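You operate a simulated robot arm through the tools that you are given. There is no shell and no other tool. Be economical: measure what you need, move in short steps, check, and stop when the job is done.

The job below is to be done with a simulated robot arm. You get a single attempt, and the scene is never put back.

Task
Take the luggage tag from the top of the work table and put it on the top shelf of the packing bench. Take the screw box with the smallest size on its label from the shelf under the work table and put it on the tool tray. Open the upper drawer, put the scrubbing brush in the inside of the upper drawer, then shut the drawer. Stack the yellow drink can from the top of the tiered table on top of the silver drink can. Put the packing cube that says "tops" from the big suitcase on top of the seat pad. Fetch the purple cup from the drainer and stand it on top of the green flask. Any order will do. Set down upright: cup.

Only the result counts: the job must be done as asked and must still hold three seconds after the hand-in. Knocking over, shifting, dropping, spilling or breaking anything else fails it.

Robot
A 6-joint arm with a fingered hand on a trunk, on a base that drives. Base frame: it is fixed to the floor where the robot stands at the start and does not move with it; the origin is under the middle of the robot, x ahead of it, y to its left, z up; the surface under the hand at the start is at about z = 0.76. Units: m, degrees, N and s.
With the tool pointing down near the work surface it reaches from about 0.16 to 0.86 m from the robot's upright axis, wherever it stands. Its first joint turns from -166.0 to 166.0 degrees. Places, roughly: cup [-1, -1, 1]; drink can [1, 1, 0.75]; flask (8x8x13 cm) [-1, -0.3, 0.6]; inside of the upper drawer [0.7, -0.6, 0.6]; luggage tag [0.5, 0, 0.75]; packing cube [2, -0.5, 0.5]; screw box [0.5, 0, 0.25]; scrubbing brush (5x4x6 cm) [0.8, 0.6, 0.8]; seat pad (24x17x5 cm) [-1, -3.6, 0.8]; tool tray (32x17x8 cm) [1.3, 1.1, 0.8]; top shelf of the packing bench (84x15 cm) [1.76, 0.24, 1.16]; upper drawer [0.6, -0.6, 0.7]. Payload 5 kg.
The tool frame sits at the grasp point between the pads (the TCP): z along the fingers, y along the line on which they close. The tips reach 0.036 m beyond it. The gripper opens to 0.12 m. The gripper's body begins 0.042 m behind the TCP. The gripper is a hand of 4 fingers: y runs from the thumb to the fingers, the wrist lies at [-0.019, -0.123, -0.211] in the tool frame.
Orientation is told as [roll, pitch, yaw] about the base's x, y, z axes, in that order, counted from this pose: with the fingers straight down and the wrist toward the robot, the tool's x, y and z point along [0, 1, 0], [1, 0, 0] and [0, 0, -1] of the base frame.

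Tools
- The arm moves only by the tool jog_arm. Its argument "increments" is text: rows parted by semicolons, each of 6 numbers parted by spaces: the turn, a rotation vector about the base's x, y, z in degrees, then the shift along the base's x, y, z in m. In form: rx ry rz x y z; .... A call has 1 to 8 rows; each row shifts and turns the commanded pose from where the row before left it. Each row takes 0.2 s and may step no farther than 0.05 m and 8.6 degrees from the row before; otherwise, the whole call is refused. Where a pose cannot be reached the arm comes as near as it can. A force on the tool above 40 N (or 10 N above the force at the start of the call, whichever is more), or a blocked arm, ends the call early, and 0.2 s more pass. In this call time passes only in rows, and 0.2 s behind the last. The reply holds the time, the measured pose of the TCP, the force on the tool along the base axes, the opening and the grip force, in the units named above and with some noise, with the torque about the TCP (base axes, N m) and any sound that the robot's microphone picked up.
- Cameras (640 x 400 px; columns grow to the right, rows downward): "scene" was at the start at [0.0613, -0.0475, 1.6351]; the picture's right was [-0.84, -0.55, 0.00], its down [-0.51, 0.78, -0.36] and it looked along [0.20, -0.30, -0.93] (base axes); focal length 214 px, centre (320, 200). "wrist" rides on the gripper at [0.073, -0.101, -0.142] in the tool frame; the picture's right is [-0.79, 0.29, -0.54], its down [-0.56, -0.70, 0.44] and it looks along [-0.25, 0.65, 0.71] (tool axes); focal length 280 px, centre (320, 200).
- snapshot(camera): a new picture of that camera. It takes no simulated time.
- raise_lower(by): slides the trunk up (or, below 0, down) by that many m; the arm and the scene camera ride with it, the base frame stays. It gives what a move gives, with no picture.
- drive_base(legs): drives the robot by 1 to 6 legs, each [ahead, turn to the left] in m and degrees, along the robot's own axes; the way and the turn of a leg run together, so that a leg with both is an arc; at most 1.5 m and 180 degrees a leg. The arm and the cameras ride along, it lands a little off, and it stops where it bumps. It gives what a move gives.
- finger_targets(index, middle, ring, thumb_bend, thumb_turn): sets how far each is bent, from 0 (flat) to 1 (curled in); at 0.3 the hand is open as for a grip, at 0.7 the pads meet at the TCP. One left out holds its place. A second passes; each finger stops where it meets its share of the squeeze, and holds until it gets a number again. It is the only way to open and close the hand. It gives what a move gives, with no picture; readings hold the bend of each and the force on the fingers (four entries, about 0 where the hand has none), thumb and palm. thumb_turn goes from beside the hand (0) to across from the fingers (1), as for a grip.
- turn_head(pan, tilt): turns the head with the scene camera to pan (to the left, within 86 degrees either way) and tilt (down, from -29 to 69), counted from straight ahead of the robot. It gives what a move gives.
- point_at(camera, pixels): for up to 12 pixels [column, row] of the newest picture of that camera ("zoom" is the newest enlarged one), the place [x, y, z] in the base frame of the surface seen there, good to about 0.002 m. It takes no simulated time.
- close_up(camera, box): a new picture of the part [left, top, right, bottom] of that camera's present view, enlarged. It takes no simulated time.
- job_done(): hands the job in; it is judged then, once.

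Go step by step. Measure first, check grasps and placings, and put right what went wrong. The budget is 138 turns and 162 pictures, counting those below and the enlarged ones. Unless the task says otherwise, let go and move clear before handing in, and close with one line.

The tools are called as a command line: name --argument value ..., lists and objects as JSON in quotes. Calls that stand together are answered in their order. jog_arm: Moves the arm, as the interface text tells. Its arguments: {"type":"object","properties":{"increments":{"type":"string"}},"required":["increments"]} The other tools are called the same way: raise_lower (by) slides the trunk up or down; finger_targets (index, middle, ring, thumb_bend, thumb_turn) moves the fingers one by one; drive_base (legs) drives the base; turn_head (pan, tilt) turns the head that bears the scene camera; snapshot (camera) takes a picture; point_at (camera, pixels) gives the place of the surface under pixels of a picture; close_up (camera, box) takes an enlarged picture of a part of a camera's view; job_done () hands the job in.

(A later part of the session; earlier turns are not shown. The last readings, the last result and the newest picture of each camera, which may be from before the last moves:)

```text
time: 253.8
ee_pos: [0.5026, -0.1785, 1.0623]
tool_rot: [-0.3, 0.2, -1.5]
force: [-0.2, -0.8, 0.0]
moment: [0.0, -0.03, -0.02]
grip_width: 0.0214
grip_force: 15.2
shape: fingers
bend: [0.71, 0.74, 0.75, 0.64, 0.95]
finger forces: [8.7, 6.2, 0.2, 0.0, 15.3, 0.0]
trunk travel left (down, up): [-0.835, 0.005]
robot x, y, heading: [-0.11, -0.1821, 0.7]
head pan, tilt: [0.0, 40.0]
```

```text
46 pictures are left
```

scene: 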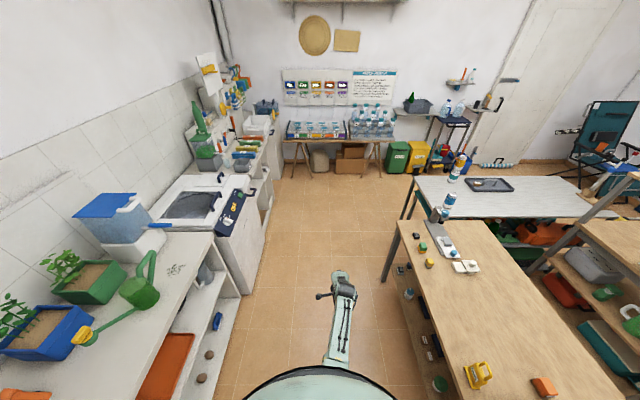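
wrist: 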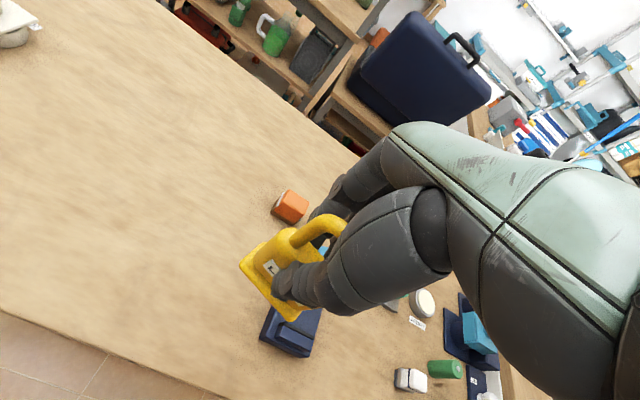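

Held well. Drive round to the end of the grey table.

drive_base --legs '[[0, 89.4], [1.25, 0], [0, -45], [0.85, 0], [0, -45], [1.5, 0]]'

turn_head --pan -45 --tilt 40

snapshot --camera "scene"

```text
time: 282.4
ee_pos: [2.5796, 1.7335, 1.0634]
tool_rot: [-0.3, 0.1, -0.8]
force: [-0.4, 0.3, 0.2]
moment: [-0.04, 0.01, 0.0]
grip_width: 0.0208
grip_force: 13.9
shape: fingers
bend: [0.72, 0.74, 0.75, 0.64, 0.95]
finger forces: [8.4, 5.1, 0.2, 0.0, 13.8, 0.1]
trunk travel left (down, up): [-0.835, 0.005]
robot x, y, heading: [1.9694, 1.723, 1.1]
head pan, tilt: [0.0, 40.0]
```

```text
time: 283.5
ee_pos: [2.5802, 1.7328, 1.0629]
tool_rot: [-0.2, 0.1, -0.7]
force: [-0.2, -0.1, -0.6]
moment: [0.02, -0.02, -0.03]
grip_width: 0.0208
grip_force: 14.0
shape: fingers
bend: [0.72, 0.74, 0.75, 0.64, 0.95]
finger forces: [8.4, 5.1, 0.1, 0.0, 13.8, 0.1]
trunk travel left (down, up): [-0.835, 0.005]
robot x, y, heading: [1.9671, 1.719, 1.5]
head pan, tilt: [-45.0, 40.0]
```

```text
45 pictures are left
```

scene: 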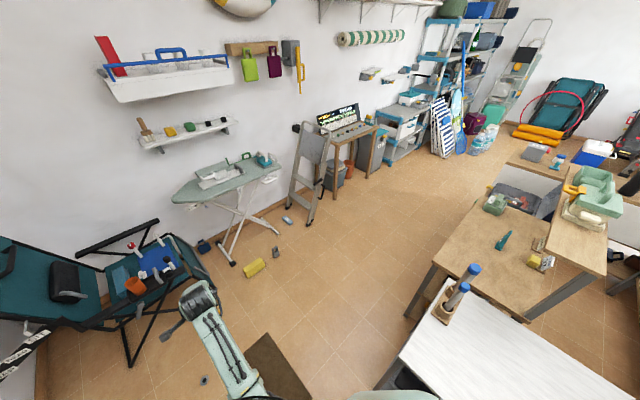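

point_at --camera "scene" --pixels '[[230, 265], [280, 252], [250, 268], [310, 225], [287, 220], [378, 275], [405, 315], [540, 130], [470, 150], [420, 190], [345, 200], [588, 230]]'

point_at --camera "scene" --pixels '[[600, 265], [555, 215], [580, 235], [500, 130], [600, 165], [525, 195], [510, 190], [595, 215], [570, 210], [565, 190], [350, 400], [310, 385]]'

close_up --camera "scene" --box '[470, 130, 640, 290]'

```text
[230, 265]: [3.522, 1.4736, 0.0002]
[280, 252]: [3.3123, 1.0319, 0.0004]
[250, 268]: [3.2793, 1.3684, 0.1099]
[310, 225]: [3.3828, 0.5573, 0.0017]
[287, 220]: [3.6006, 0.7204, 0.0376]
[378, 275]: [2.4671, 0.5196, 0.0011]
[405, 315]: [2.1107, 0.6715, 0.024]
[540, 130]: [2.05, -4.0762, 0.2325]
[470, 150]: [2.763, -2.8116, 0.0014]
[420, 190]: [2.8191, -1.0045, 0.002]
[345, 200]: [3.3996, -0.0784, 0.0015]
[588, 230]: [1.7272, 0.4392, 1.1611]
```

```text
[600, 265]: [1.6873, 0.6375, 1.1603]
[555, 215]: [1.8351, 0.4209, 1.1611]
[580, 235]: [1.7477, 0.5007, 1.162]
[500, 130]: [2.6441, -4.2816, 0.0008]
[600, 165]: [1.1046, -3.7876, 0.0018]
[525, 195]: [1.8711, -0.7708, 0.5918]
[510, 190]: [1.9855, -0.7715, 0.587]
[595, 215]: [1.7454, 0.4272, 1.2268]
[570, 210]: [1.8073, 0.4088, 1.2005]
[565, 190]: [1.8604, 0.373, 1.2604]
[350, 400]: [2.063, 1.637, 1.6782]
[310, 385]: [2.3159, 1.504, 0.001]
```

```text
2.50 times, centred on (555, 210) of scene
```

zoom: 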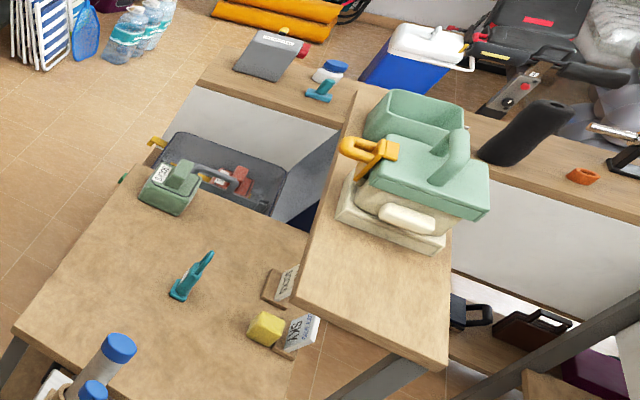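

The shelf's left end (y 0.46–0.65, x 1.69–1.84) is free, and the floor behind the bench is open. Drive in behind and face the shelf.

drive_base --legs '[[0.25, 0], [0, -61], [1.25, 0], [0, -120]]'

turn_head --pan 0 --tilt 40

snapshot --camera "scene"

```text
time: 301.1
ee_pos: [2.2546, 0.6263, 1.0626]
tool_rot: [-0.3, 0.1, 179.7]
force: [-0.3, -0.1, -1.2]
moment: [0.02, 0.0, 0.0]
grip_width: 0.0202
grip_force: 13.0
shape: fingers
bend: [0.72, 0.74, 0.75, 0.64, 0.95]
finger forces: [7.9, 4.7, 0.2, 0.0, 13.0, 0.1]
trunk travel left (down, up): [-0.835, 0.005]
robot x, y, heading: [2.8687, 0.6426, -178.3]
head pan, tilt: [-45.0, 40.0]
```

```text
time: 302.3
ee_pos: [2.2566, 0.6262, 1.0642]
tool_rot: [-0.3, 0.1, 179.8]
force: [-0.2, 0.8, -0.6]
moment: [0.03, -0.01, -0.01]
grip_width: 0.0203
grip_force: 12.8
shape: fingers
bend: [0.72, 0.74, 0.75, 0.64, 0.95]
finger forces: [8.1, 4.7, 0.2, 0.0, 13.0, 0.1]
trunk travel left (down, up): [-0.835, 0.005]
robot x, y, heading: [2.8681, 0.6441, -178.0]
head pan, tilt: [0.0, 40.0]
```

```text
43 pictures are left
```

scene: 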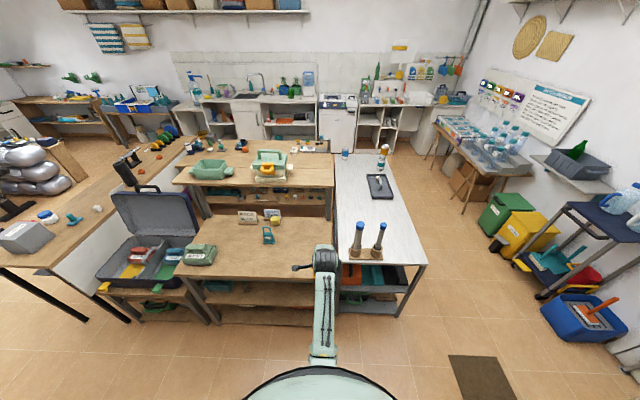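

Now raise and extend the arm to shelf height.

jog_arm --increments "0 0 0 -0.02 -0.012 0.042; 0 0 0 -0.02 -0.012 0.042; 0 0 0 -0.02 -0.012 0.042; 0 0 0 -0.02 -0.012 0.042; 0 0 0 -0.02 -0.01 0.042; 0 0 0 -0.02 0 0.03"

```text
time: 303.7
ee_pos: [2.1345, 0.5682, 1.3033]
tool_rot: [-0.4, 0.2, 179.7]
force: [1.0, 0.5, -0.9]
moment: [0.0, 0.03, 0.01]
grip_width: 0.02
grip_force: 12.3
shape: fingers
bend: [0.72, 0.74, 0.75, 0.64, 0.95]
finger forces: [8.1, 4.9, 0.2, 0.0, 13.1, 0.0]
trunk travel left (down, up): [-0.835, 0.005]
robot x, y, heading: [2.8685, 0.6443, -178.0]
head pan, tilt: [0.0, 40.0]
```

drive_base --legs '[[0.33, 0]]'

jog_arm --increments "0 0 0 -0.018 0 0; 0 0 0 -0.018 0 0"

close_up --camera "scene" --box '[220, 100, 420, 260]'

snapshot --camera "wrist"

```text
time: 306.0
ee_pos: [1.8048, 0.5576, 1.303]
tool_rot: [-0.3, 0.1, 179.8]
force: [0.3, 0.4, -0.7]
moment: [0.0, 0.05, 0.01]
grip_width: 0.0202
grip_force: 13.2
shape: fingers
bend: [0.72, 0.74, 0.75, 0.64, 0.95]
finger forces: [8.0, 4.9, 0.1, 0.1, 13.1, 0.0]
trunk travel left (down, up): [-0.835, 0.005]
robot x, y, heading: [2.5356, 0.6312, -178.3]
head pan, tilt: [0.0, 40.0]
```

```text
time: 306.6
ee_pos: [1.767, 0.5574, 1.3019]
tool_rot: [-0.2, 0.1, 179.8]
force: [0.1, -0.5, -0.5]
moment: [-0.02, -0.01, -0.03]
grip_width: 0.0202
grip_force: 13.0
shape: fingers
bend: [0.72, 0.74, 0.75, 0.64, 0.95]
finger forces: [8.1, 4.8, 0.0, 0.0, 13.1, 0.0]
trunk travel left (down, up): [-0.835, 0.005]
robot x, y, heading: [2.534, 0.6344, -177.9]
head pan, tilt: [0.0, 40.0]
```

```text
2.50 times, centred on (320, 180) of scene
```

zoom: 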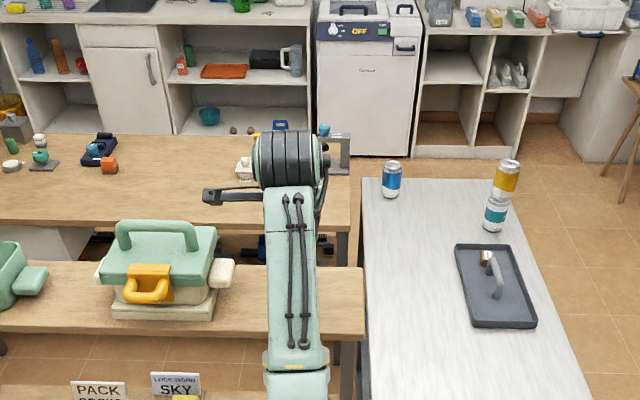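

```text
41 pictures are left
```

wrist: 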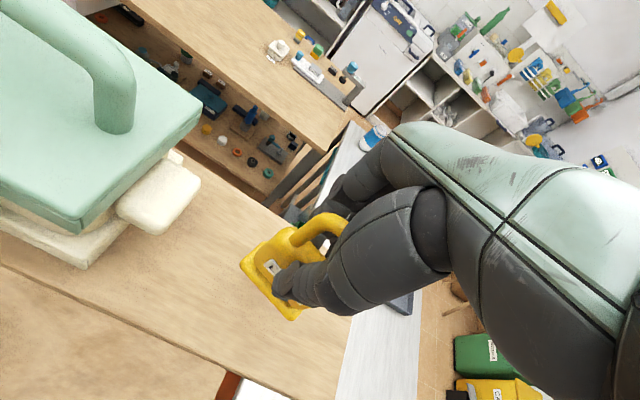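

Centred over the free left end of the shelf. Lower until contact and release.

jog_arm --increments "0 0 0 0 0 -0.03; 0 0 0 0 0 -0.009; 0 0 0 0 0 -0.004"

snapshot --camera "wrist"

```text
time: 307.4
ee_pos: [1.7679, 0.5562, 1.2601]
tool_rot: [-0.4, 0.1, 179.8]
force: [-0.1, -0.2, 0.3]
moment: [0.01, 0.01, 0.03]
grip_width: 0.0203
grip_force: 13.2
shape: fingers
bend: [0.72, 0.74, 0.75, 0.64, 0.95]
finger forces: [8.0, 5.0, 0.2, 0.0, 13.2, 0.0]
trunk travel left (down, up): [-0.835, 0.005]
robot x, y, heading: [2.5378, 0.6343, -178.0]
head pan, tilt: [0.0, 40.0]
```

```text
40 pictures are left
```

wrist: 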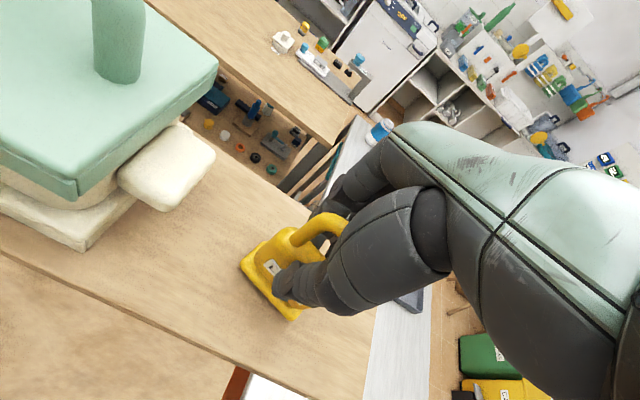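

jog_arm --increments "0 0 0 0 0 -0.002; 0 0 0 0 0 -0.001"

finger_targets --index 0.5 --middle 0.5 --ring 0.5 --thumb_bend 0.5

finger_targets --index 0.3 --middle 0.3 --ring 0.3 --thumb_bend 0.3

jog_arm --increments "0 0 0 0 0 0.04; 0 0 0 0 0 0.04; 0 0 0 0 0 0.03"

snapshot --camera "wrist"

```text
time: 308.0
ee_pos: [1.7679, 0.558, 1.2568]
tool_rot: [-0.3, 0.1, 179.7]
force: [-0.7, 1.3, 2.2]
moment: [0.0, 0.01, -0.01]
grip_width: 0.0201
grip_force: 13.6
shape: fingers
bend: [0.72, 0.74, 0.75, 0.64, 0.95]
finger forces: [8.7, 4.9, 0.1, 0.0, 13.4, 0.0]
trunk travel left (down, up): [-0.835, 0.005]
robot x, y, heading: [2.5388, 0.6372, -178.2]
head pan, tilt: [0.0, 40.0]
```

```text
time: 309.0
ee_pos: [1.7683, 0.557, 1.2581]
tool_rot: [-0.2, 0.0, 179.8]
force: [-0.4, 0.1, -0.4]
moment: [0.02, -0.01, -0.01]
grip_width: 0.064
grip_force: 0.1
shape: fingers
bend: [0.5, 0.5, 0.5, 0.5, 0.97]
finger forces: [0.1, 0.0, 0.0, 0.0, 0.1, 0.0]
trunk travel left (down, up): [-0.835, 0.005]
robot x, y, heading: [2.5353, 0.6316, -178.0]
head pan, tilt: [0.0, 40.0]
```

```text
time: 310.0
ee_pos: [1.7678, 0.5567, 1.2561]
tool_rot: [-0.3, 0.1, 179.8]
force: [0.0, -0.2, -0.1]
moment: [0.0, 0.0, 0.03]
grip_width: 0.123
grip_force: 0.1
shape: fingers
bend: [0.3, 0.3, 0.3, 0.3, 0.97]
finger forces: [0.0, 0.1, 0.0, 0.0, 0.1, 0.0]
trunk travel left (down, up): [-0.835, 0.005]
robot x, y, heading: [2.5364, 0.6387, -178.2]
head pan, tilt: [0.0, 40.0]
```

```text
time: 310.8
ee_pos: [1.7691, 0.5578, 1.367]
tool_rot: [-0.3, 0.1, 179.8]
force: [0.6, -0.4, -0.3]
moment: [0.0, 0.0, -0.01]
grip_width: 0.1235
grip_force: 0.0
shape: fingers
bend: [0.3, 0.3, 0.3, 0.3, 0.97]
finger forces: [0.0, 0.1, 0.0, 0.1, 0.0, 0.1]
trunk travel left (down, up): [-0.835, 0.005]
robot x, y, heading: [2.5378, 0.6328, -178.0]
head pan, tilt: [0.0, 40.0]
```

```text
39 pictures are left
```

wrist: 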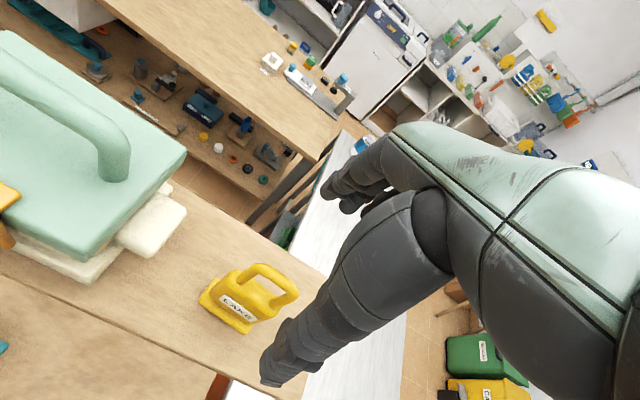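

The tag stands on the top shelf. Back off and drive along behind the bench to the suitcase.

drive_base --legs '[[-0.35, 0], [0, 90], [1.1, 0], [0, -90]]'

turn_head --pan 0 --tilt 45

snapshot --camera "scene"

```text
time: 328.1
ee_pos: [2.1466, -0.5377, 1.3674]
tool_rot: [-0.3, 0.1, 179.5]
force: [0.3, 0.2, 0.1]
moment: [-0.01, 0.01, -0.01]
grip_width: 0.1231
grip_force: 0.0
shape: fingers
bend: [0.3, 0.3, 0.3, 0.3, 0.97]
finger forces: [0.1, 0.0, 0.0, 0.0, 0.1, 0.0]
trunk travel left (down, up): [-0.835, 0.005]
robot x, y, heading: [2.91, -0.4663, -178.1]
head pan, tilt: [0.0, 40.0]
```

```text
time: 328.8
ee_pos: [2.1463, -0.5371, 1.3667]
tool_rot: [-0.3, 0.1, 179.6]
force: [-0.2, 0.4, 0.4]
moment: [0.01, 0.0, -0.02]
grip_width: 0.1234
grip_force: 0.0
shape: fingers
bend: [0.3, 0.3, 0.3, 0.3, 0.97]
finger forces: [0.0, 0.1, 0.0, 0.0, 0.1, 0.1]
trunk travel left (down, up): [-0.835, 0.005]
robot x, y, heading: [2.9129, -0.4609, -178.3]
head pan, tilt: [0.0, 45.0]
```

```text
38 pictures are left
```

scene: 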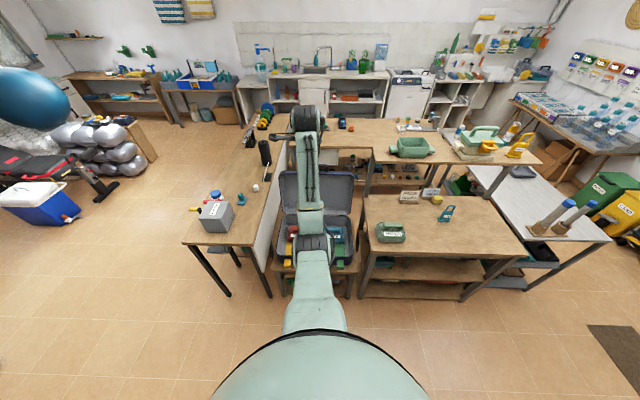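

close_up --camera "scene" --box '[265, 165, 375, 285]'

snapshot --camera "wrist"

```text
3.33 times, centred on (320, 225) of scene
```

zoom: 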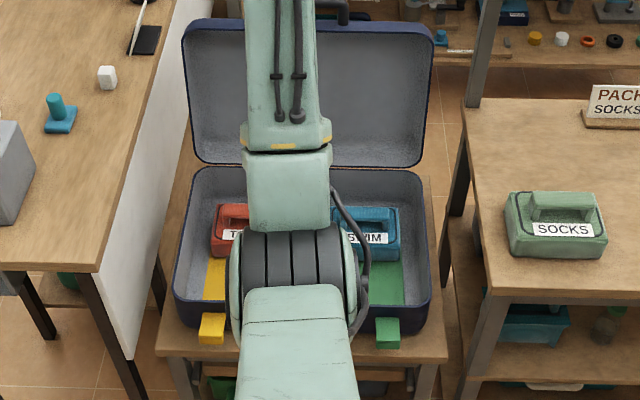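

```text
36 pictures are left
```

wrist: 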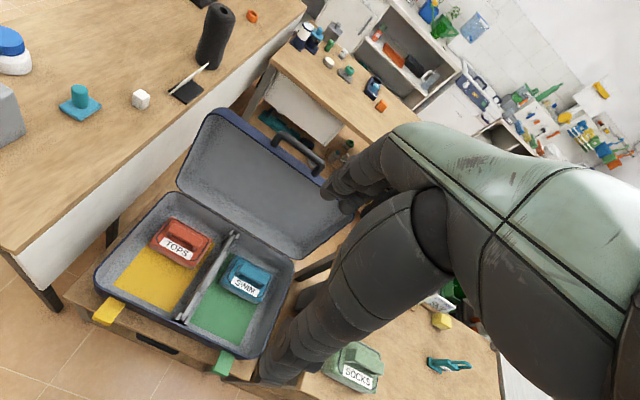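

TOPS is the red cube, at wrist pixels (180,240). Measure it.

point_at --camera "wrist" --pixels '[[180, 230], [150, 235], [210, 245], [175, 220], [178, 248], [190, 262], [140, 280], [170, 300], [222, 262], [210, 115], [100, 280], [300, 165]]'

close_up --camera "wrist" --box '[120, 190, 280, 320]'

point_at --camera "zoom" --pixels '[[250, 150], [270, 185], [165, 120], [210, 90], [280, 95], [360, 200], [130, 200], [290, 280]]'

```text
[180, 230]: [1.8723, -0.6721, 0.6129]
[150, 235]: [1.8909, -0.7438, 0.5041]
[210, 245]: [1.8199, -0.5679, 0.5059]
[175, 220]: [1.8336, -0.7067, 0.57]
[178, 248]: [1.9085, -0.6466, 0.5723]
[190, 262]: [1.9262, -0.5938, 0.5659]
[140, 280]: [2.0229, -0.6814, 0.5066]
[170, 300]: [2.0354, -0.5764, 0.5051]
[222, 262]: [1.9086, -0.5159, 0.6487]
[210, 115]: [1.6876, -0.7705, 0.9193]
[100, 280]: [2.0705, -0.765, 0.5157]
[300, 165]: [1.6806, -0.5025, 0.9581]
```

```text
3.08 times, centred on (200, 255) of wrist
```

zoom: 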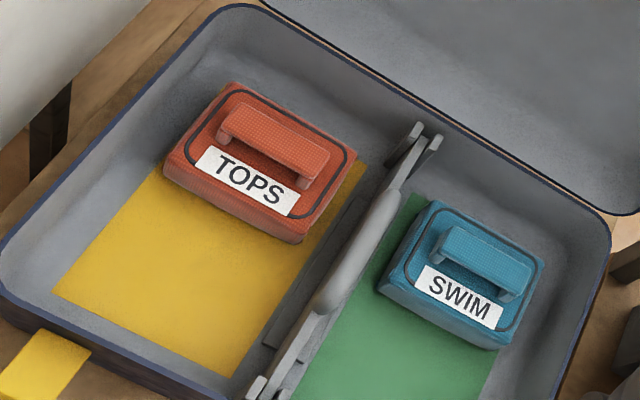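

```text
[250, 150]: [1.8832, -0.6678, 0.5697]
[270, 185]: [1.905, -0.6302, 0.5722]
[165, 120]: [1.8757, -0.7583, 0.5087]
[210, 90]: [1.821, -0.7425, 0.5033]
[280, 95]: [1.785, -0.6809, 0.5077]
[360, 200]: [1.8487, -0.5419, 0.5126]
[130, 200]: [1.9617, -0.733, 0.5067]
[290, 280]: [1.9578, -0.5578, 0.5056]
```

Cube body y −0.73…−0.59; its handle bar runs along y. Measure the bar's outline.

point_at --camera "zoom" --pixels '[[272, 135], [235, 112], [315, 160], [280, 125], [265, 148], [262, 157], [220, 135], [305, 185], [290, 118], [200, 160], [300, 225], [345, 160]]'

drive_base --legs '[[0.35, 0]]'

```text
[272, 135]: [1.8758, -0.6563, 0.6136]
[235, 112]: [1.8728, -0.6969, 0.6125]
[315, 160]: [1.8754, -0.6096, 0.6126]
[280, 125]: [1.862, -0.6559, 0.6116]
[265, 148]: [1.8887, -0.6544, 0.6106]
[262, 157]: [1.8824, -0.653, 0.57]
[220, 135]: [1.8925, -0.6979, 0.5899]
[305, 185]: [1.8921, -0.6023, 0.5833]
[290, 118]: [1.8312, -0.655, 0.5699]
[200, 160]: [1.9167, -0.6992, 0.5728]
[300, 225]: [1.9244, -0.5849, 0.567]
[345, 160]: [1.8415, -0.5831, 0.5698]
```

```text
time: 331.2
ee_pos: [1.797, -0.5494, 1.3677]
tool_rot: [-0.3, 0.1, 179.5]
force: [0.0, 1.1, 0.1]
moment: [-0.04, 0.0, 0.01]
grip_width: 0.1234
grip_force: 0.1
shape: fingers
bend: [0.3, 0.3, 0.3, 0.3, 0.97]
finger forces: [0.0, 0.0, 0.1, 0.1, 0.0, 0.1]
trunk travel left (down, up): [-0.835, 0.005]
robot x, y, heading: [2.5662, -0.4742, -178.4]
head pan, tilt: [0.0, 45.0]
```

Handle bar centre (1.875, −0.655), top 0.613. Move above it and lower by the trunk.

jog_arm --increments "0 0 0 0.026 -0.035 0; 0 0 0 0.026 -0.035 0; 0 0 0 0.026 -0.036 0; 0 0 0 0 0 -0.04"

raise_lower --by -0.4

raise_lower --by -0.22

snapshot --camera "wrist"

```text
time: 332.2
ee_pos: [1.8755, -0.6549, 1.3285]
tool_rot: [-0.3, 0.1, 179.6]
force: [0.0, 1.0, 0.3]
moment: [0.01, -0.03, 0.0]
grip_width: 0.1231
grip_force: 0.1
shape: fingers
bend: [0.3, 0.3, 0.3, 0.3, 0.98]
finger forces: [0.1, 0.0, 0.1, 0.0, 0.0, 0.1]
trunk travel left (down, up): [-0.835, 0.005]
robot x, y, heading: [2.5625, -0.4748, -178.1]
head pan, tilt: [0.0, 45.0]
```

```text
time: 336.1
ee_pos: [1.875, -0.6556, 0.9282]
tool_rot: [-0.2, 0.1, 179.5]
force: [0.0, -1.0, 0.0]
moment: [-0.02, 0.0, 0.03]
grip_width: 0.1233
grip_force: 0.1
shape: fingers
bend: [0.3, 0.3, 0.3, 0.3, 0.98]
finger forces: [0.0, 0.0, 0.0, 0.0, 0.1, 0.0]
trunk travel left (down, up): [-0.435, 0.405]
robot x, y, heading: [2.5635, -0.4729, -178.3]
head pan, tilt: [0.0, 45.0]
```

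```text
time: 338.4
ee_pos: [1.8742, -0.654, 0.7089]
tool_rot: [-0.3, 0.2, 179.6]
force: [-0.5, 0.6, 0.0]
moment: [0.01, 0.01, -0.03]
grip_width: 0.1232
grip_force: 0.0
shape: fingers
bend: [0.3, 0.3, 0.3, 0.3, 0.98]
finger forces: [0.1, 0.0, 0.1, 0.1, 0.0, 0.0]
trunk travel left (down, up): [-0.215, 0.625]
robot x, y, heading: [2.5691, -0.477, -178.3]
head pan, tilt: [0.0, 45.0]
```

```text
34 pictures are left
```

wrist: 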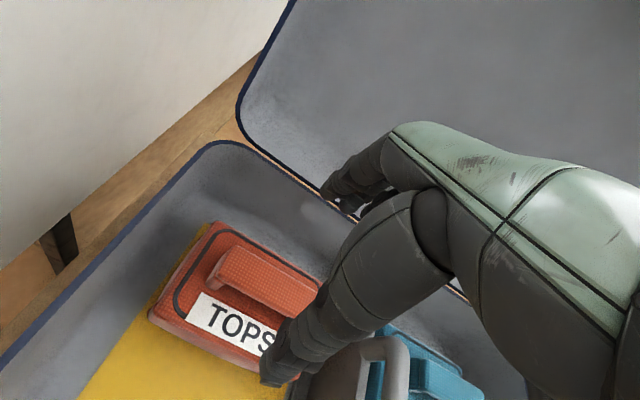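

Pre-bend the fingers slightly to clear the back wall, then lower around the handle and close.

finger_targets --index 0.47 --middle 0.47 --ring 0.47 --thumb_bend 0.45

jog_arm --increments "0 0 0 0 0 -0.04; 0 0 0 0 0 -0.04; 0 0 0 0 0 -0.017"

finger_targets --index 0.75 --middle 0.75 --ring 0.75 --thumb_bend 0.72

snapshot --camera "wrist"

```text
time: 339.4
ee_pos: [1.8753, -0.6555, 0.7082]
tool_rot: [-0.3, 0.1, 179.6]
force: [-0.2, -0.6, -0.1]
moment: [0.0, -0.01, -0.03]
grip_width: 0.0768
grip_force: 0.1
shape: fingers
bend: [0.47, 0.47, 0.47, 0.45, 0.98]
finger forces: [0.1, 0.1, 0.0, 0.0, 0.1, 0.1]
trunk travel left (down, up): [-0.215, 0.625]
robot x, y, heading: [2.5618, -0.4729, -178.1]
head pan, tilt: [0.0, 45.0]
```

```text
time: 340.2
ee_pos: [1.8749, -0.6559, 0.6113]
tool_rot: [-0.3, -0.1, 179.5]
force: [-1.0, -1.2, 3.2]
moment: [0.03, 0.05, 0.0]
grip_width: 0.0768
grip_force: 1.0
shape: fingers
bend: [0.47, 0.47, 0.47, 0.45, 0.98]
finger forces: [0.1, 2.0, 0.0, 0.1, 0.0, 0.0]
trunk travel left (down, up): [-0.215, 0.625]
robot x, y, heading: [2.5659, -0.4761, -178.2]
head pan, tilt: [0.0, 45.0]
```

```text
time: 341.2
ee_pos: [1.8744, -0.6551, 0.6112]
tool_rot: [-0.3, 0.1, 179.7]
force: [2.6, -0.8, 1.5]
moment: [-0.47, -0.42, 0.16]
grip_width: 0.0142
grip_force: 27.8
shape: fingers
bend: [0.74, 0.74, 0.73, 0.66, 0.96]
finger forces: [11.5, 3.4, 10.6, 0.0, 29.7, 0.0]
trunk travel left (down, up): [-0.215, 0.625]
robot x, y, heading: [2.5652, -0.4784, -178.4]
head pan, tilt: [0.0, 45.0]
```

```text
33 pictures are left
```

wrist: 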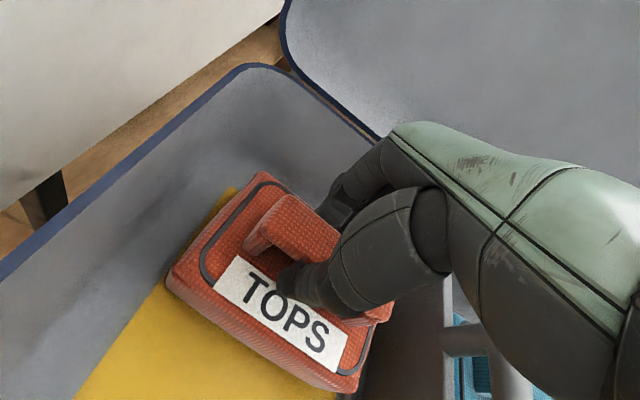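

The fingers are hooked under the bar. Lift with the arm, then by trunk.

jog_arm --increments "0 0 0 0 0 0.03; 0 0 0 0.01 0 0.045; 0 0 0 0.01 0 0.045"

raise_lower --by 0.4

snapshot --camera "wrist"

```text
time: 342.0
ee_pos: [1.8905, -0.6557, 0.7271]
tool_rot: [-0.3, -0.1, 179.6]
force: [-0.1, -0.3, -2.8]
moment: [-0.02, 0.01, 0.02]
grip_width: 0.0147
grip_force: 15.0
shape: fingers
bend: [0.74, 0.75, 0.75, 0.66, 0.96]
finger forces: [11.0, 0.9, 3.4, 0.0, 15.0, 0.0]
out of reach, approached as far as the arm can: row 3
trunk travel left (down, up): [-0.215, 0.625]
robot x, y, heading: [2.5632, -0.4758, -178.1]
head pan, tilt: [0.0, 45.0]
```

```text
time: 345.8
ee_pos: [1.8894, -0.656, 1.1268]
tool_rot: [-0.2, 0.1, 179.6]
force: [-0.3, 0.2, -2.8]
moment: [-0.01, 0.01, -0.02]
grip_width: 0.0148
grip_force: 14.8
shape: fingers
bend: [0.74, 0.75, 0.75, 0.66, 0.96]
finger forces: [11.1, 0.9, 3.2, 0.0, 14.9, 0.0]
trunk travel left (down, up): [-0.615, 0.225]
robot x, y, heading: [2.5693, -0.4721, -178.1]
head pan, tilt: [0.0, 45.0]
```

```text
32 pictures are left
```

wrist: 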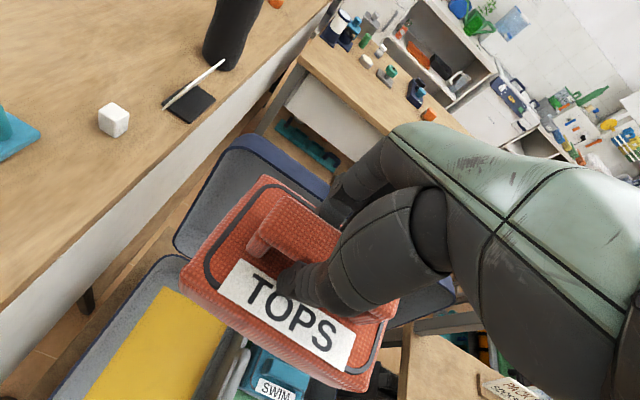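

Cube in hand. Back off, turn toward −y and look at the way.

drive_base --legs '[[-0.25, 0], [0, 88]]'

turn_head --pan 25 --tilt 30

snapshot --camera "scene"

```text
time: 352.2
ee_pos: [2.9776, -1.1477, 1.1266]
tool_rot: [-0.3, 0.0, -91.8]
force: [0.6, 1.0, -2.3]
moment: [-0.05, -0.02, -0.01]
grip_width: 0.0144
grip_force: 14.2
shape: fingers
bend: [0.74, 0.75, 0.75, 0.66, 0.96]
finger forces: [10.5, 0.8, 3.1, 0.1, 14.1, 0.0]
trunk travel left (down, up): [-0.615, 0.225]
robot x, y, heading: [2.8132, -0.4668, -89.7]
head pan, tilt: [0.0, 45.0]
```

```text
time: 353.1
ee_pos: [2.9786, -1.1487, 1.127]
tool_rot: [-0.3, 0.0, -91.9]
force: [-0.1, 0.4, -2.5]
moment: [-0.02, -0.02, 0.0]
grip_width: 0.0143
grip_force: 14.0
shape: fingers
bend: [0.74, 0.75, 0.75, 0.66, 0.96]
finger forces: [10.4, 0.7, 3.1, 0.0, 14.1, 0.0]
trunk travel left (down, up): [-0.615, 0.225]
robot x, y, heading: [2.8156, -0.4701, -89.9]
head pan, tilt: [25.0, 30.0]
```

```text
31 pictures are left
```

scene: 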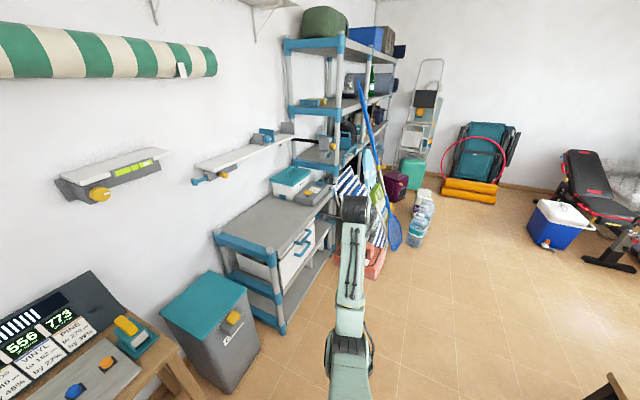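

point_at --camera "scene" --pixels '[[380, 280], [285, 330], [335, 255], [380, 278], [415, 245], [395, 240], [500, 250], [450, 200], [590, 265], [560, 250], [480, 320], [415, 210]]'

turn_head --pan -45 --tilt 30

snapshot --camera "scene"

point_at --camera "scene" --pixels '[[50, 250], [130, 260], [150, 250], [200, 235], [250, 260], [250, 215], [330, 250], [300, 290], [160, 330], [280, 190], [310, 195], [100, 230]]'

```text
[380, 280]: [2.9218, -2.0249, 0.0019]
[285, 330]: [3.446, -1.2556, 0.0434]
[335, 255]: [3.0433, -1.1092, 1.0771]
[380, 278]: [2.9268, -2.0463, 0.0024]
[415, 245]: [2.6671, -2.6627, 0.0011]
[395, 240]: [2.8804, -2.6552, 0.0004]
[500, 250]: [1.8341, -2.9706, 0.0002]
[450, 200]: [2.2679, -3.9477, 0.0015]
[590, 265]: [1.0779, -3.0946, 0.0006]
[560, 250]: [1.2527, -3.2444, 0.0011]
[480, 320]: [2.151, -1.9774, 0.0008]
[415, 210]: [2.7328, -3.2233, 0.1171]
```

```text
time: 354.5
ee_pos: [2.9778, -1.1473, 1.1267]
tool_rot: [-0.3, 0.0, -91.8]
force: [0.2, -0.4, -2.8]
moment: [0.01, -0.03, 0.0]
grip_width: 0.0143
grip_force: 14.1
shape: fingers
bend: [0.74, 0.75, 0.75, 0.66, 0.96]
finger forces: [10.4, 0.8, 3.1, 0.0, 14.1, 0.1]
trunk travel left (down, up): [-0.615, 0.225]
robot x, y, heading: [2.8167, -0.4671, -89.6]
head pan, tilt: [-45.0, 30.0]
```

```text
30 pictures are left
```

scene: 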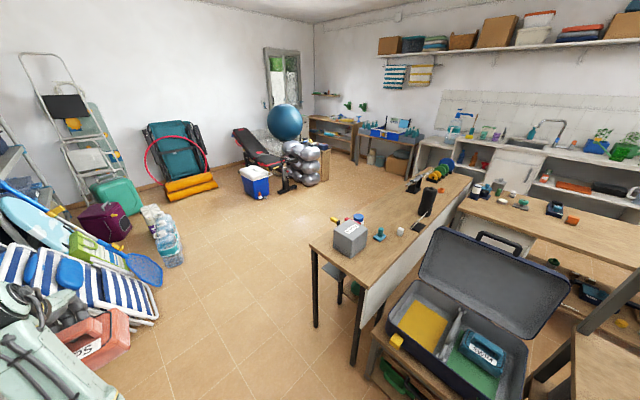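

```text
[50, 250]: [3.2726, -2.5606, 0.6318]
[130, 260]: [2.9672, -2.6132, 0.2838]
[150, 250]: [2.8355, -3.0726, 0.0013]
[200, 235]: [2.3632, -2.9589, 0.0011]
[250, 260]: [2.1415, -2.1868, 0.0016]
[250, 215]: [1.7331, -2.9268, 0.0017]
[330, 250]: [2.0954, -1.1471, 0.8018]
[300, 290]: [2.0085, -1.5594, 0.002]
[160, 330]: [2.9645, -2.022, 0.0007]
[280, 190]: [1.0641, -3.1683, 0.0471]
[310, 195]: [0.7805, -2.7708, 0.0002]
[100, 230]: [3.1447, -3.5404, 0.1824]
```

The lane past the counter end is clear. Drive diagonally, then along y≈−2.0 toward the seat-pad side.

drive_base --legs '[[0, -15], [1.6, 0], [0, -75], [1.5, 0], [0.7, 0]]'

turn_head --pan 40 --tilt 30

snapshot --camera "scene"

```text
refused: 1.6 is not a number from -1.5 to 1.5
```

```text
time: 356.1
ee_pos: [2.9767, -1.1478, 1.1283]
tool_rot: [-0.3, -0.1, -91.8]
force: [0.3, 0.1, -2.1]
moment: [-0.01, 0.0, -0.01]
grip_width: 0.0144
grip_force: 14.1
shape: fingers
bend: [0.74, 0.75, 0.75, 0.66, 0.96]
finger forces: [10.4, 0.8, 3.1, 0.0, 14.1, 0.0]
trunk travel left (down, up): [-0.615, 0.225]
robot x, y, heading: [2.8104, -0.4683, -89.6]
head pan, tilt: [40.0, 30.0]
```

```text
29 pictures are left
```

scene: 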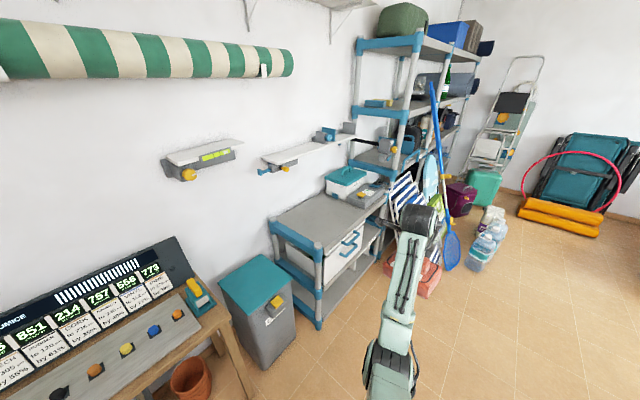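

drive_base --legs '[[0, -15], [1.5, 0], [0.1, 0], [0, -75], [1.5, 0], [0.7, 0]]'

turn_head --pan 40 --tilt 30

snapshot --camera "scene"

```text
time: 381.4
ee_pos: [-0.4626, -2.1513, 1.1273]
tool_rot: [-0.4, 0.0, 177.4]
force: [0.4, 0.1, -2.4]
moment: [0.0, 0.0, -0.02]
grip_width: 0.0137
grip_force: 13.6
shape: fingers
bend: [0.74, 0.75, 0.75, 0.66, 0.96]
finger forces: [10.0, 0.7, 3.1, 0.1, 13.5, 0.0]
trunk travel left (down, up): [-0.615, 0.225]
robot x, y, heading: [0.2216, -1.9999, 179.6]
head pan, tilt: [40.0, 30.0]
```

```text
time: 382.0
ee_pos: [-0.4607, -2.1505, 1.1277]
tool_rot: [-0.3, 0.0, 177.4]
force: [0.0, 0.2, -2.2]
moment: [-0.03, -0.01, -0.04]
grip_width: 0.014
grip_force: 13.5
shape: fingers
bend: [0.74, 0.75, 0.75, 0.66, 0.96]
finger forces: [10.1, 0.7, 3.0, 0.0, 13.7, 0.0]
trunk travel left (down, up): [-0.615, 0.225]
robot x, y, heading: [0.2227, -1.9965, 179.3]
head pan, tilt: [40.0, 30.0]
```

```text
28 pictures are left
```

scene: 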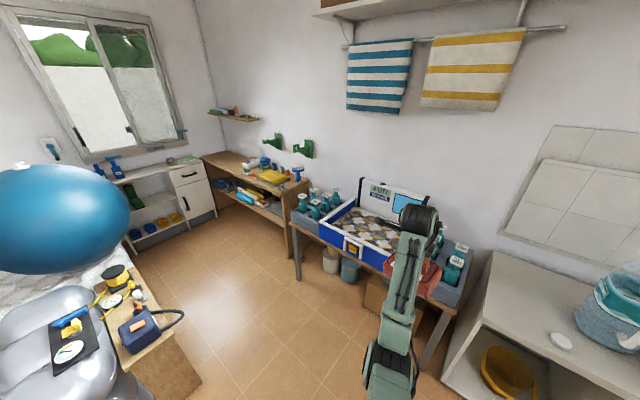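

The yellow pad on the far desk near (272,177) is the likely seat pad; zoom and measure, plus floor points.

close_up --camera "scene" --box '[195, 140, 315, 230]'

point_at --camera "zoom" --pixels '[[410, 200], [370, 190], [440, 190], [400, 230], [345, 210], [480, 220], [510, 240], [450, 255], [370, 165], [330, 185], [395, 170]]'

point_at --camera "scene" --pixels '[[230, 260], [180, 300], [200, 380], [250, 330], [290, 280], [130, 370], [165, 380], [200, 240], [300, 275], [160, 290]]'

```text
4.44 times, centred on (255, 185) of scene
```

zoom: 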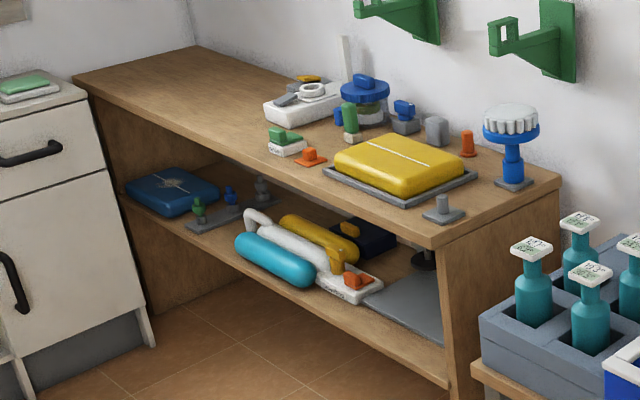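

```text
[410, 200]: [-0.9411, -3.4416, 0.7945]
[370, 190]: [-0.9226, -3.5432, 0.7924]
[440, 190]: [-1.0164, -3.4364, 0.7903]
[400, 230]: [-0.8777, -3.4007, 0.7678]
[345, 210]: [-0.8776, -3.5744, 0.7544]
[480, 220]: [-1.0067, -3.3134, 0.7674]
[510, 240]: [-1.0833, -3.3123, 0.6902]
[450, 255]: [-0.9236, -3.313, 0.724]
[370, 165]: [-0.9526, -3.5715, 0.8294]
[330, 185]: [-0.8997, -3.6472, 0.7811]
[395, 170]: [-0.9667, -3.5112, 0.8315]
```

```text
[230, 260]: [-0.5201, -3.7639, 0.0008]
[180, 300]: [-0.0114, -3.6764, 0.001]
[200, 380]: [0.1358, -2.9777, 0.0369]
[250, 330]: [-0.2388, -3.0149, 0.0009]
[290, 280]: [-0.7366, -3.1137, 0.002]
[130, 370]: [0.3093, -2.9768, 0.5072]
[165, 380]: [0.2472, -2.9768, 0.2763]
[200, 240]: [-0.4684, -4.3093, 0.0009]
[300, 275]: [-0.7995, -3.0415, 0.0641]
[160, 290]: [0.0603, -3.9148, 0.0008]
```

Pad top ≈ z 0.832, centre ≈ (−0.975, −3.52). Check the ball and box clearance for the corridor before moving.

point_at --camera "scene" --pixels '[[60, 215], [122, 215], [60, 270], [110, 260], [135, 330], [175, 310], [395, 210], [325, 195], [430, 265], [380, 190]]'

```text
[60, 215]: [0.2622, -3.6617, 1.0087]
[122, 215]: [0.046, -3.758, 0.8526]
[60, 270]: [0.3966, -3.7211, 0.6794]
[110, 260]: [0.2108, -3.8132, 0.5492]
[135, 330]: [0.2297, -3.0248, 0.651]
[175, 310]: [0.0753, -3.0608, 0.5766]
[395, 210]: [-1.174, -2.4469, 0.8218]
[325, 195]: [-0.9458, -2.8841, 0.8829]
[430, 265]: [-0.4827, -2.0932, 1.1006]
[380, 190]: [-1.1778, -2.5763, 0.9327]
```

Enough clearance at x≈−0.36. Drive in.

drive_base --legs '[[0, 45], [0.82, 0], [0, 45.5], [0.58, 0]]'

turn_head --pan -60 --tilt 45

snapshot --camera "scene"

```text
time: 394.9
ee_pos: [-0.1909, -3.8261, 1.1262]
tool_rot: [-0.3, 0.0, -92.1]
force: [0.0, -0.8, -2.2]
moment: [-0.01, -0.03, -0.03]
grip_width: 0.0132
grip_force: 13.3
shape: fingers
bend: [0.74, 0.75, 0.75, 0.66, 0.96]
finger forces: [9.8, 0.6, 3.0, 0.0, 12.9, 0.0]
trunk travel left (down, up): [-0.615, 0.225]
robot x, y, heading: [-0.3509, -3.1448, -89.8]
head pan, tilt: [40.0, 30.0]
```

```text
time: 396.6
ee_pos: [-0.1909, -3.8276, 1.1269]
tool_rot: [-0.3, 0.0, -91.9]
force: [-0.5, -0.1, -3.0]
moment: [0.03, -0.02, 0.02]
grip_width: 0.0137
grip_force: 12.9
shape: fingers
bend: [0.74, 0.75, 0.75, 0.66, 0.96]
finger forces: [9.7, 0.6, 3.0, 0.0, 13.0, 0.0]
trunk travel left (down, up): [-0.615, 0.225]
robot x, y, heading: [-0.353, -3.1472, -89.9]
head pan, tilt: [-60.0, 45.0]
```

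```text
26 pictures are left
```

scene: 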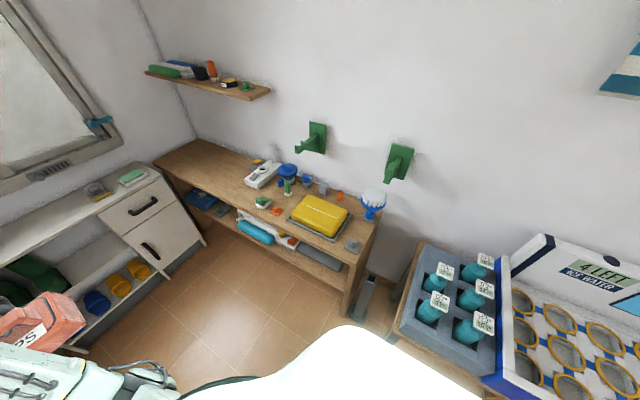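

Measure the pad outline from here.

point_at --camera "scene" --pixels '[[320, 213], [298, 210], [345, 212], [316, 198], [326, 230], [334, 235], [373, 200], [365, 195], [287, 170], [353, 246]]'

close_up --camera "scene" --box '[250, 150, 410, 270]'

point_at --camera "zoom" --pixels '[[208, 195], [325, 250], [250, 155], [305, 285], [355, 210], [275, 215], [205, 115], [285, 115], [420, 170], [390, 260], [400, 125]]'

```text
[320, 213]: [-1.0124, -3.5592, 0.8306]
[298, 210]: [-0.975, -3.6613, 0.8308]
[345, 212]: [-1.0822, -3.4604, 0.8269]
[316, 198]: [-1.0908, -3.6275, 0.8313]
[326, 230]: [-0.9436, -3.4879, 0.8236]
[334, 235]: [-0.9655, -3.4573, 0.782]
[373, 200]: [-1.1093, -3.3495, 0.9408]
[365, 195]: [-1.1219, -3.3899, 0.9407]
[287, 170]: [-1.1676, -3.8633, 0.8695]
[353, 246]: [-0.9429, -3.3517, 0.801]
```

```text
3.33 times, centred on (330, 210) of scene
```

zoom: 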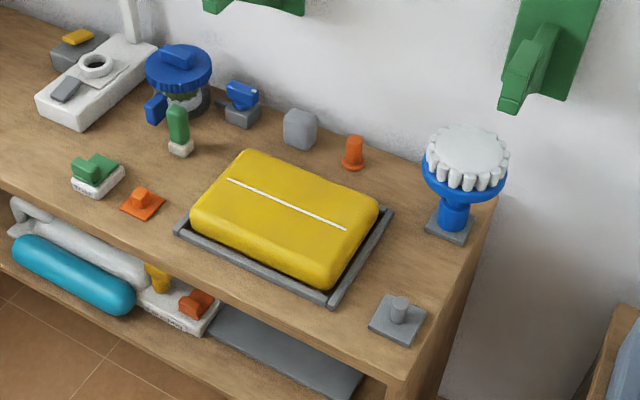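

```text
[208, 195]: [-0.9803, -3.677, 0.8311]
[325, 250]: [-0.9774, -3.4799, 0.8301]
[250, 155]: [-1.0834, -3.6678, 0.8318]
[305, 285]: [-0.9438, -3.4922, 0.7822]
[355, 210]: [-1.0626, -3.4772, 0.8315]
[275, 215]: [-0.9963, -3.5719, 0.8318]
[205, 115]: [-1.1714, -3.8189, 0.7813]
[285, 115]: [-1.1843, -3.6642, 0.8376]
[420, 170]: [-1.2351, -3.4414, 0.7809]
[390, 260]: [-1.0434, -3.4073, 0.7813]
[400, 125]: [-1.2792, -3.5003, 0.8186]
```

Pad centre ≈ (−1.02, −3.573), top 0.8315. Nudge forward and swing the arm over it.

drive_base --legs '[[0.1, 0]]'

jog_arm --increments "0 0 -4.6 -0.0437 0.0188 0; 0 0 -4.6 -0.0437 0.0188 0; 0 0 -4.6 -0.0437 0.0188 0; 0 0 -4.6 -0.0437 0.0188 0; 0 0 -4.6 -0.0437 0.0188 0; 0 0 -4.6 -0.0437 0.0188 0; 0 0 -4.6 -0.0437 0.0188 0; 0 0 -4.6 -0.0437 0.0188 0"

jog_arm --increments "0 0 -4.6 -0.0437 0.0188 0; 0 0 -4.6 -0.0437 0.0188 0; 0 0 -4.6 -0.0437 0.0188 0; 0 0 -4.6 -0.0437 0.0188 0; 0 0 -4.6 -0.0437 0.0188 0; 0 0 -4.6 -0.0437 0.0188 0; 0 0 -4.6 -0.0437 0.0188 0; 0 0 -4.6 -0.0437 0.0188 0"

```text
time: 397.8
ee_pos: [-0.1909, -3.9263, 1.1276]
tool_rot: [-0.4, -0.1, -91.8]
force: [0.8, 0.6, -2.0]
moment: [0.0, 0.03, -0.03]
grip_width: 0.0134
grip_force: 12.9
shape: fingers
bend: [0.74, 0.75, 0.75, 0.66, 0.96]
finger forces: [9.7, 0.6, 3.1, 0.0, 13.0, 0.0]
trunk travel left (down, up): [-0.615, 0.225]
robot x, y, heading: [-0.3513, -3.2484, -89.8]
head pan, tilt: [-60.0, 45.0]
```

```text
time: 399.6
ee_pos: [-0.5447, -3.83, 1.0598]
tool_rot: [-0.2, -0.2, -128.7]
force: [-1.3, 0.2, -1.1]
moment: [-0.01, -0.03, -0.03]
grip_width: 0.013
grip_force: 13.2
shape: fingers
bend: [0.74, 0.75, 0.75, 0.66, 0.96]
finger forces: [9.6, 0.7, 3.2, 0.0, 12.9, 0.1]
out of reach, approached as far as the arm can: row 1, 2, 3, 4, 5, 6, 7
trunk travel left (down, up): [-0.615, 0.225]
robot x, y, heading: [-0.3497, -3.2414, -89.8]
head pan, tilt: [-60.0, 45.0]
```

```text
time: 401.4
ee_pos: [-0.8931, -3.6781, 1.0613]
tool_rot: [-0.2, 0.1, -165.6]
force: [-0.6, 0.9, -2.5]
moment: [-0.01, -0.02, 0.02]
grip_width: 0.0131
grip_force: 13.3
shape: fingers
bend: [0.74, 0.75, 0.75, 0.66, 0.96]
finger forces: [9.6, 0.7, 3.2, 0.0, 12.7, 0.0]
trunk travel left (down, up): [-0.615, 0.225]
robot x, y, heading: [-0.354, -3.2515, -89.5]
head pan, tilt: [-60.0, 45.0]
```

Over the desk. Finish the move above the pad centre.

jog_arm --increments "0 0 -4.6 -0.032 0.026 0; 0 0 -4.6 -0.032 0.026 0; 0 0 -4.6 -0.032 0.026 0; 0 0 0 -0.031 0.027 0; 0 0 0 0 0 -0.04; 0 0 0 0 0 -0.04"

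snapshot --camera "wrist"

close_up --camera "scene" --box '[240, 130, 420, 270]'

```text
time: 402.8
ee_pos: [-1.0188, -3.575, 0.9812]
tool_rot: [-0.2, 0.0, -179.2]
force: [-0.2, 0.3, -2.1]
moment: [-0.01, -0.04, 0.01]
grip_width: 0.0127
grip_force: 13.3
shape: fingers
bend: [0.74, 0.75, 0.75, 0.66, 0.96]
finger forces: [9.7, 0.6, 3.3, 0.1, 12.6, 0.1]
trunk travel left (down, up): [-0.615, 0.225]
robot x, y, heading: [-0.3505, -3.2458, -89.7]
head pan, tilt: [-60.0, 45.0]
```

```text
24 pictures are left
```

wrist: 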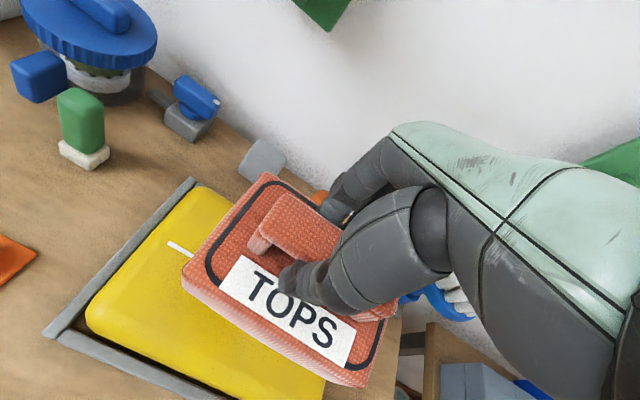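

```text
2.86 times, centred on (330, 200) of scene
```

zoom: 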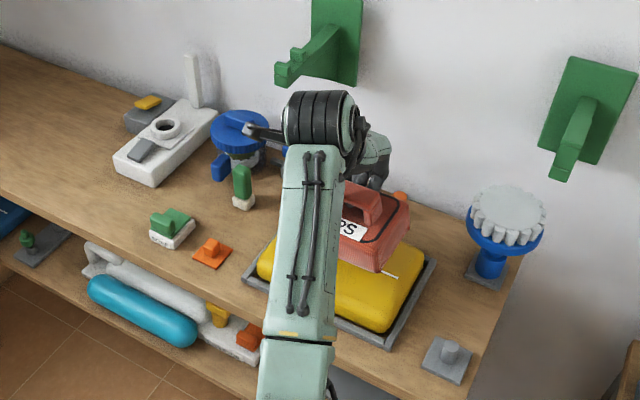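

Aligned over the pad. Lower to contact.

jog_arm --increments "0 0 0 0.003 0 -0.03; 0 0 0 0 0 -0.007; 0 0 0 0 0 -0.004"

```text
time: 403.6
ee_pos: [-1.0159, -3.5727, 0.9428]
tool_rot: [-0.3, -0.3, -179.4]
force: [-1.2, 2.9, 6.8]
moment: [-0.27, -0.26, 0.03]
grip_width: 0.0118
grip_force: 16.1
shape: fingers
bend: [0.74, 0.75, 0.74, 0.67, 0.97]
finger forces: [9.4, 1.1, 5.3, 0.0, 16.5, 0.1]
trunk travel left (down, up): [-0.615, 0.225]
robot x, y, heading: [-0.3564, -3.247, -89.5]
head pan, tilt: [-60.0, 45.0]
```

Contact. Release.

finger_targets --index 0.45 --middle 0.45 --ring 0.45 --thumb_bend 0.42

jog_arm --increments "0 0 0 0 0 0.03; 0 0 0 0 0 0.04; 0 0 0 0 0 0.04"

snapshot --camera "wrist"

```text
time: 404.6
ee_pos: [-1.0145, -3.5741, 0.9403]
tool_rot: [-0.3, 0.0, -179.4]
force: [-0.3, 0.2, 0.8]
moment: [-0.01, -0.02, 0.02]
grip_width: 0.0832
grip_force: 0.1
shape: fingers
bend: [0.45, 0.45, 0.45, 0.42, 0.98]
finger forces: [0.0, 0.0, 0.0, 0.1, 0.1, 0.0]
trunk travel left (down, up): [-0.615, 0.225]
robot x, y, heading: [-0.3516, -3.2472, -90.0]
head pan, tilt: [-60.0, 45.0]
```

```text
time: 405.4
ee_pos: [-1.0166, -3.5744, 1.0493]
tool_rot: [-0.4, 0.0, -179.4]
force: [0.3, 0.5, -0.9]
moment: [0.03, -0.02, 0.0]
grip_width: 0.0834
grip_force: 0.1
shape: fingers
bend: [0.45, 0.45, 0.45, 0.42, 0.98]
finger forces: [0.1, 0.0, 0.1, 0.0, 0.0, 0.1]
trunk travel left (down, up): [-0.615, 0.225]
robot x, y, heading: [-0.3537, -3.2442, -89.8]
head pan, tilt: [-60.0, 45.0]
```

```text
22 pictures are left
```

wrist: 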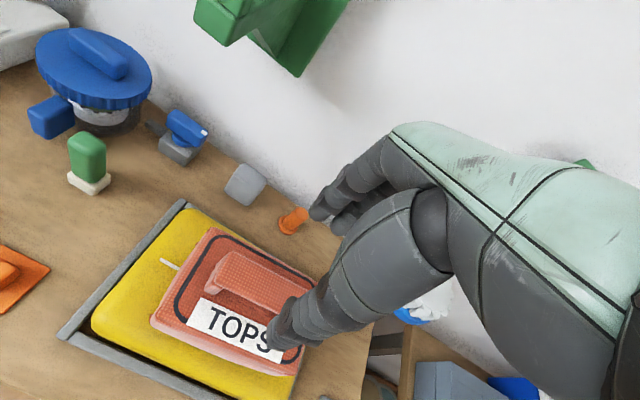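

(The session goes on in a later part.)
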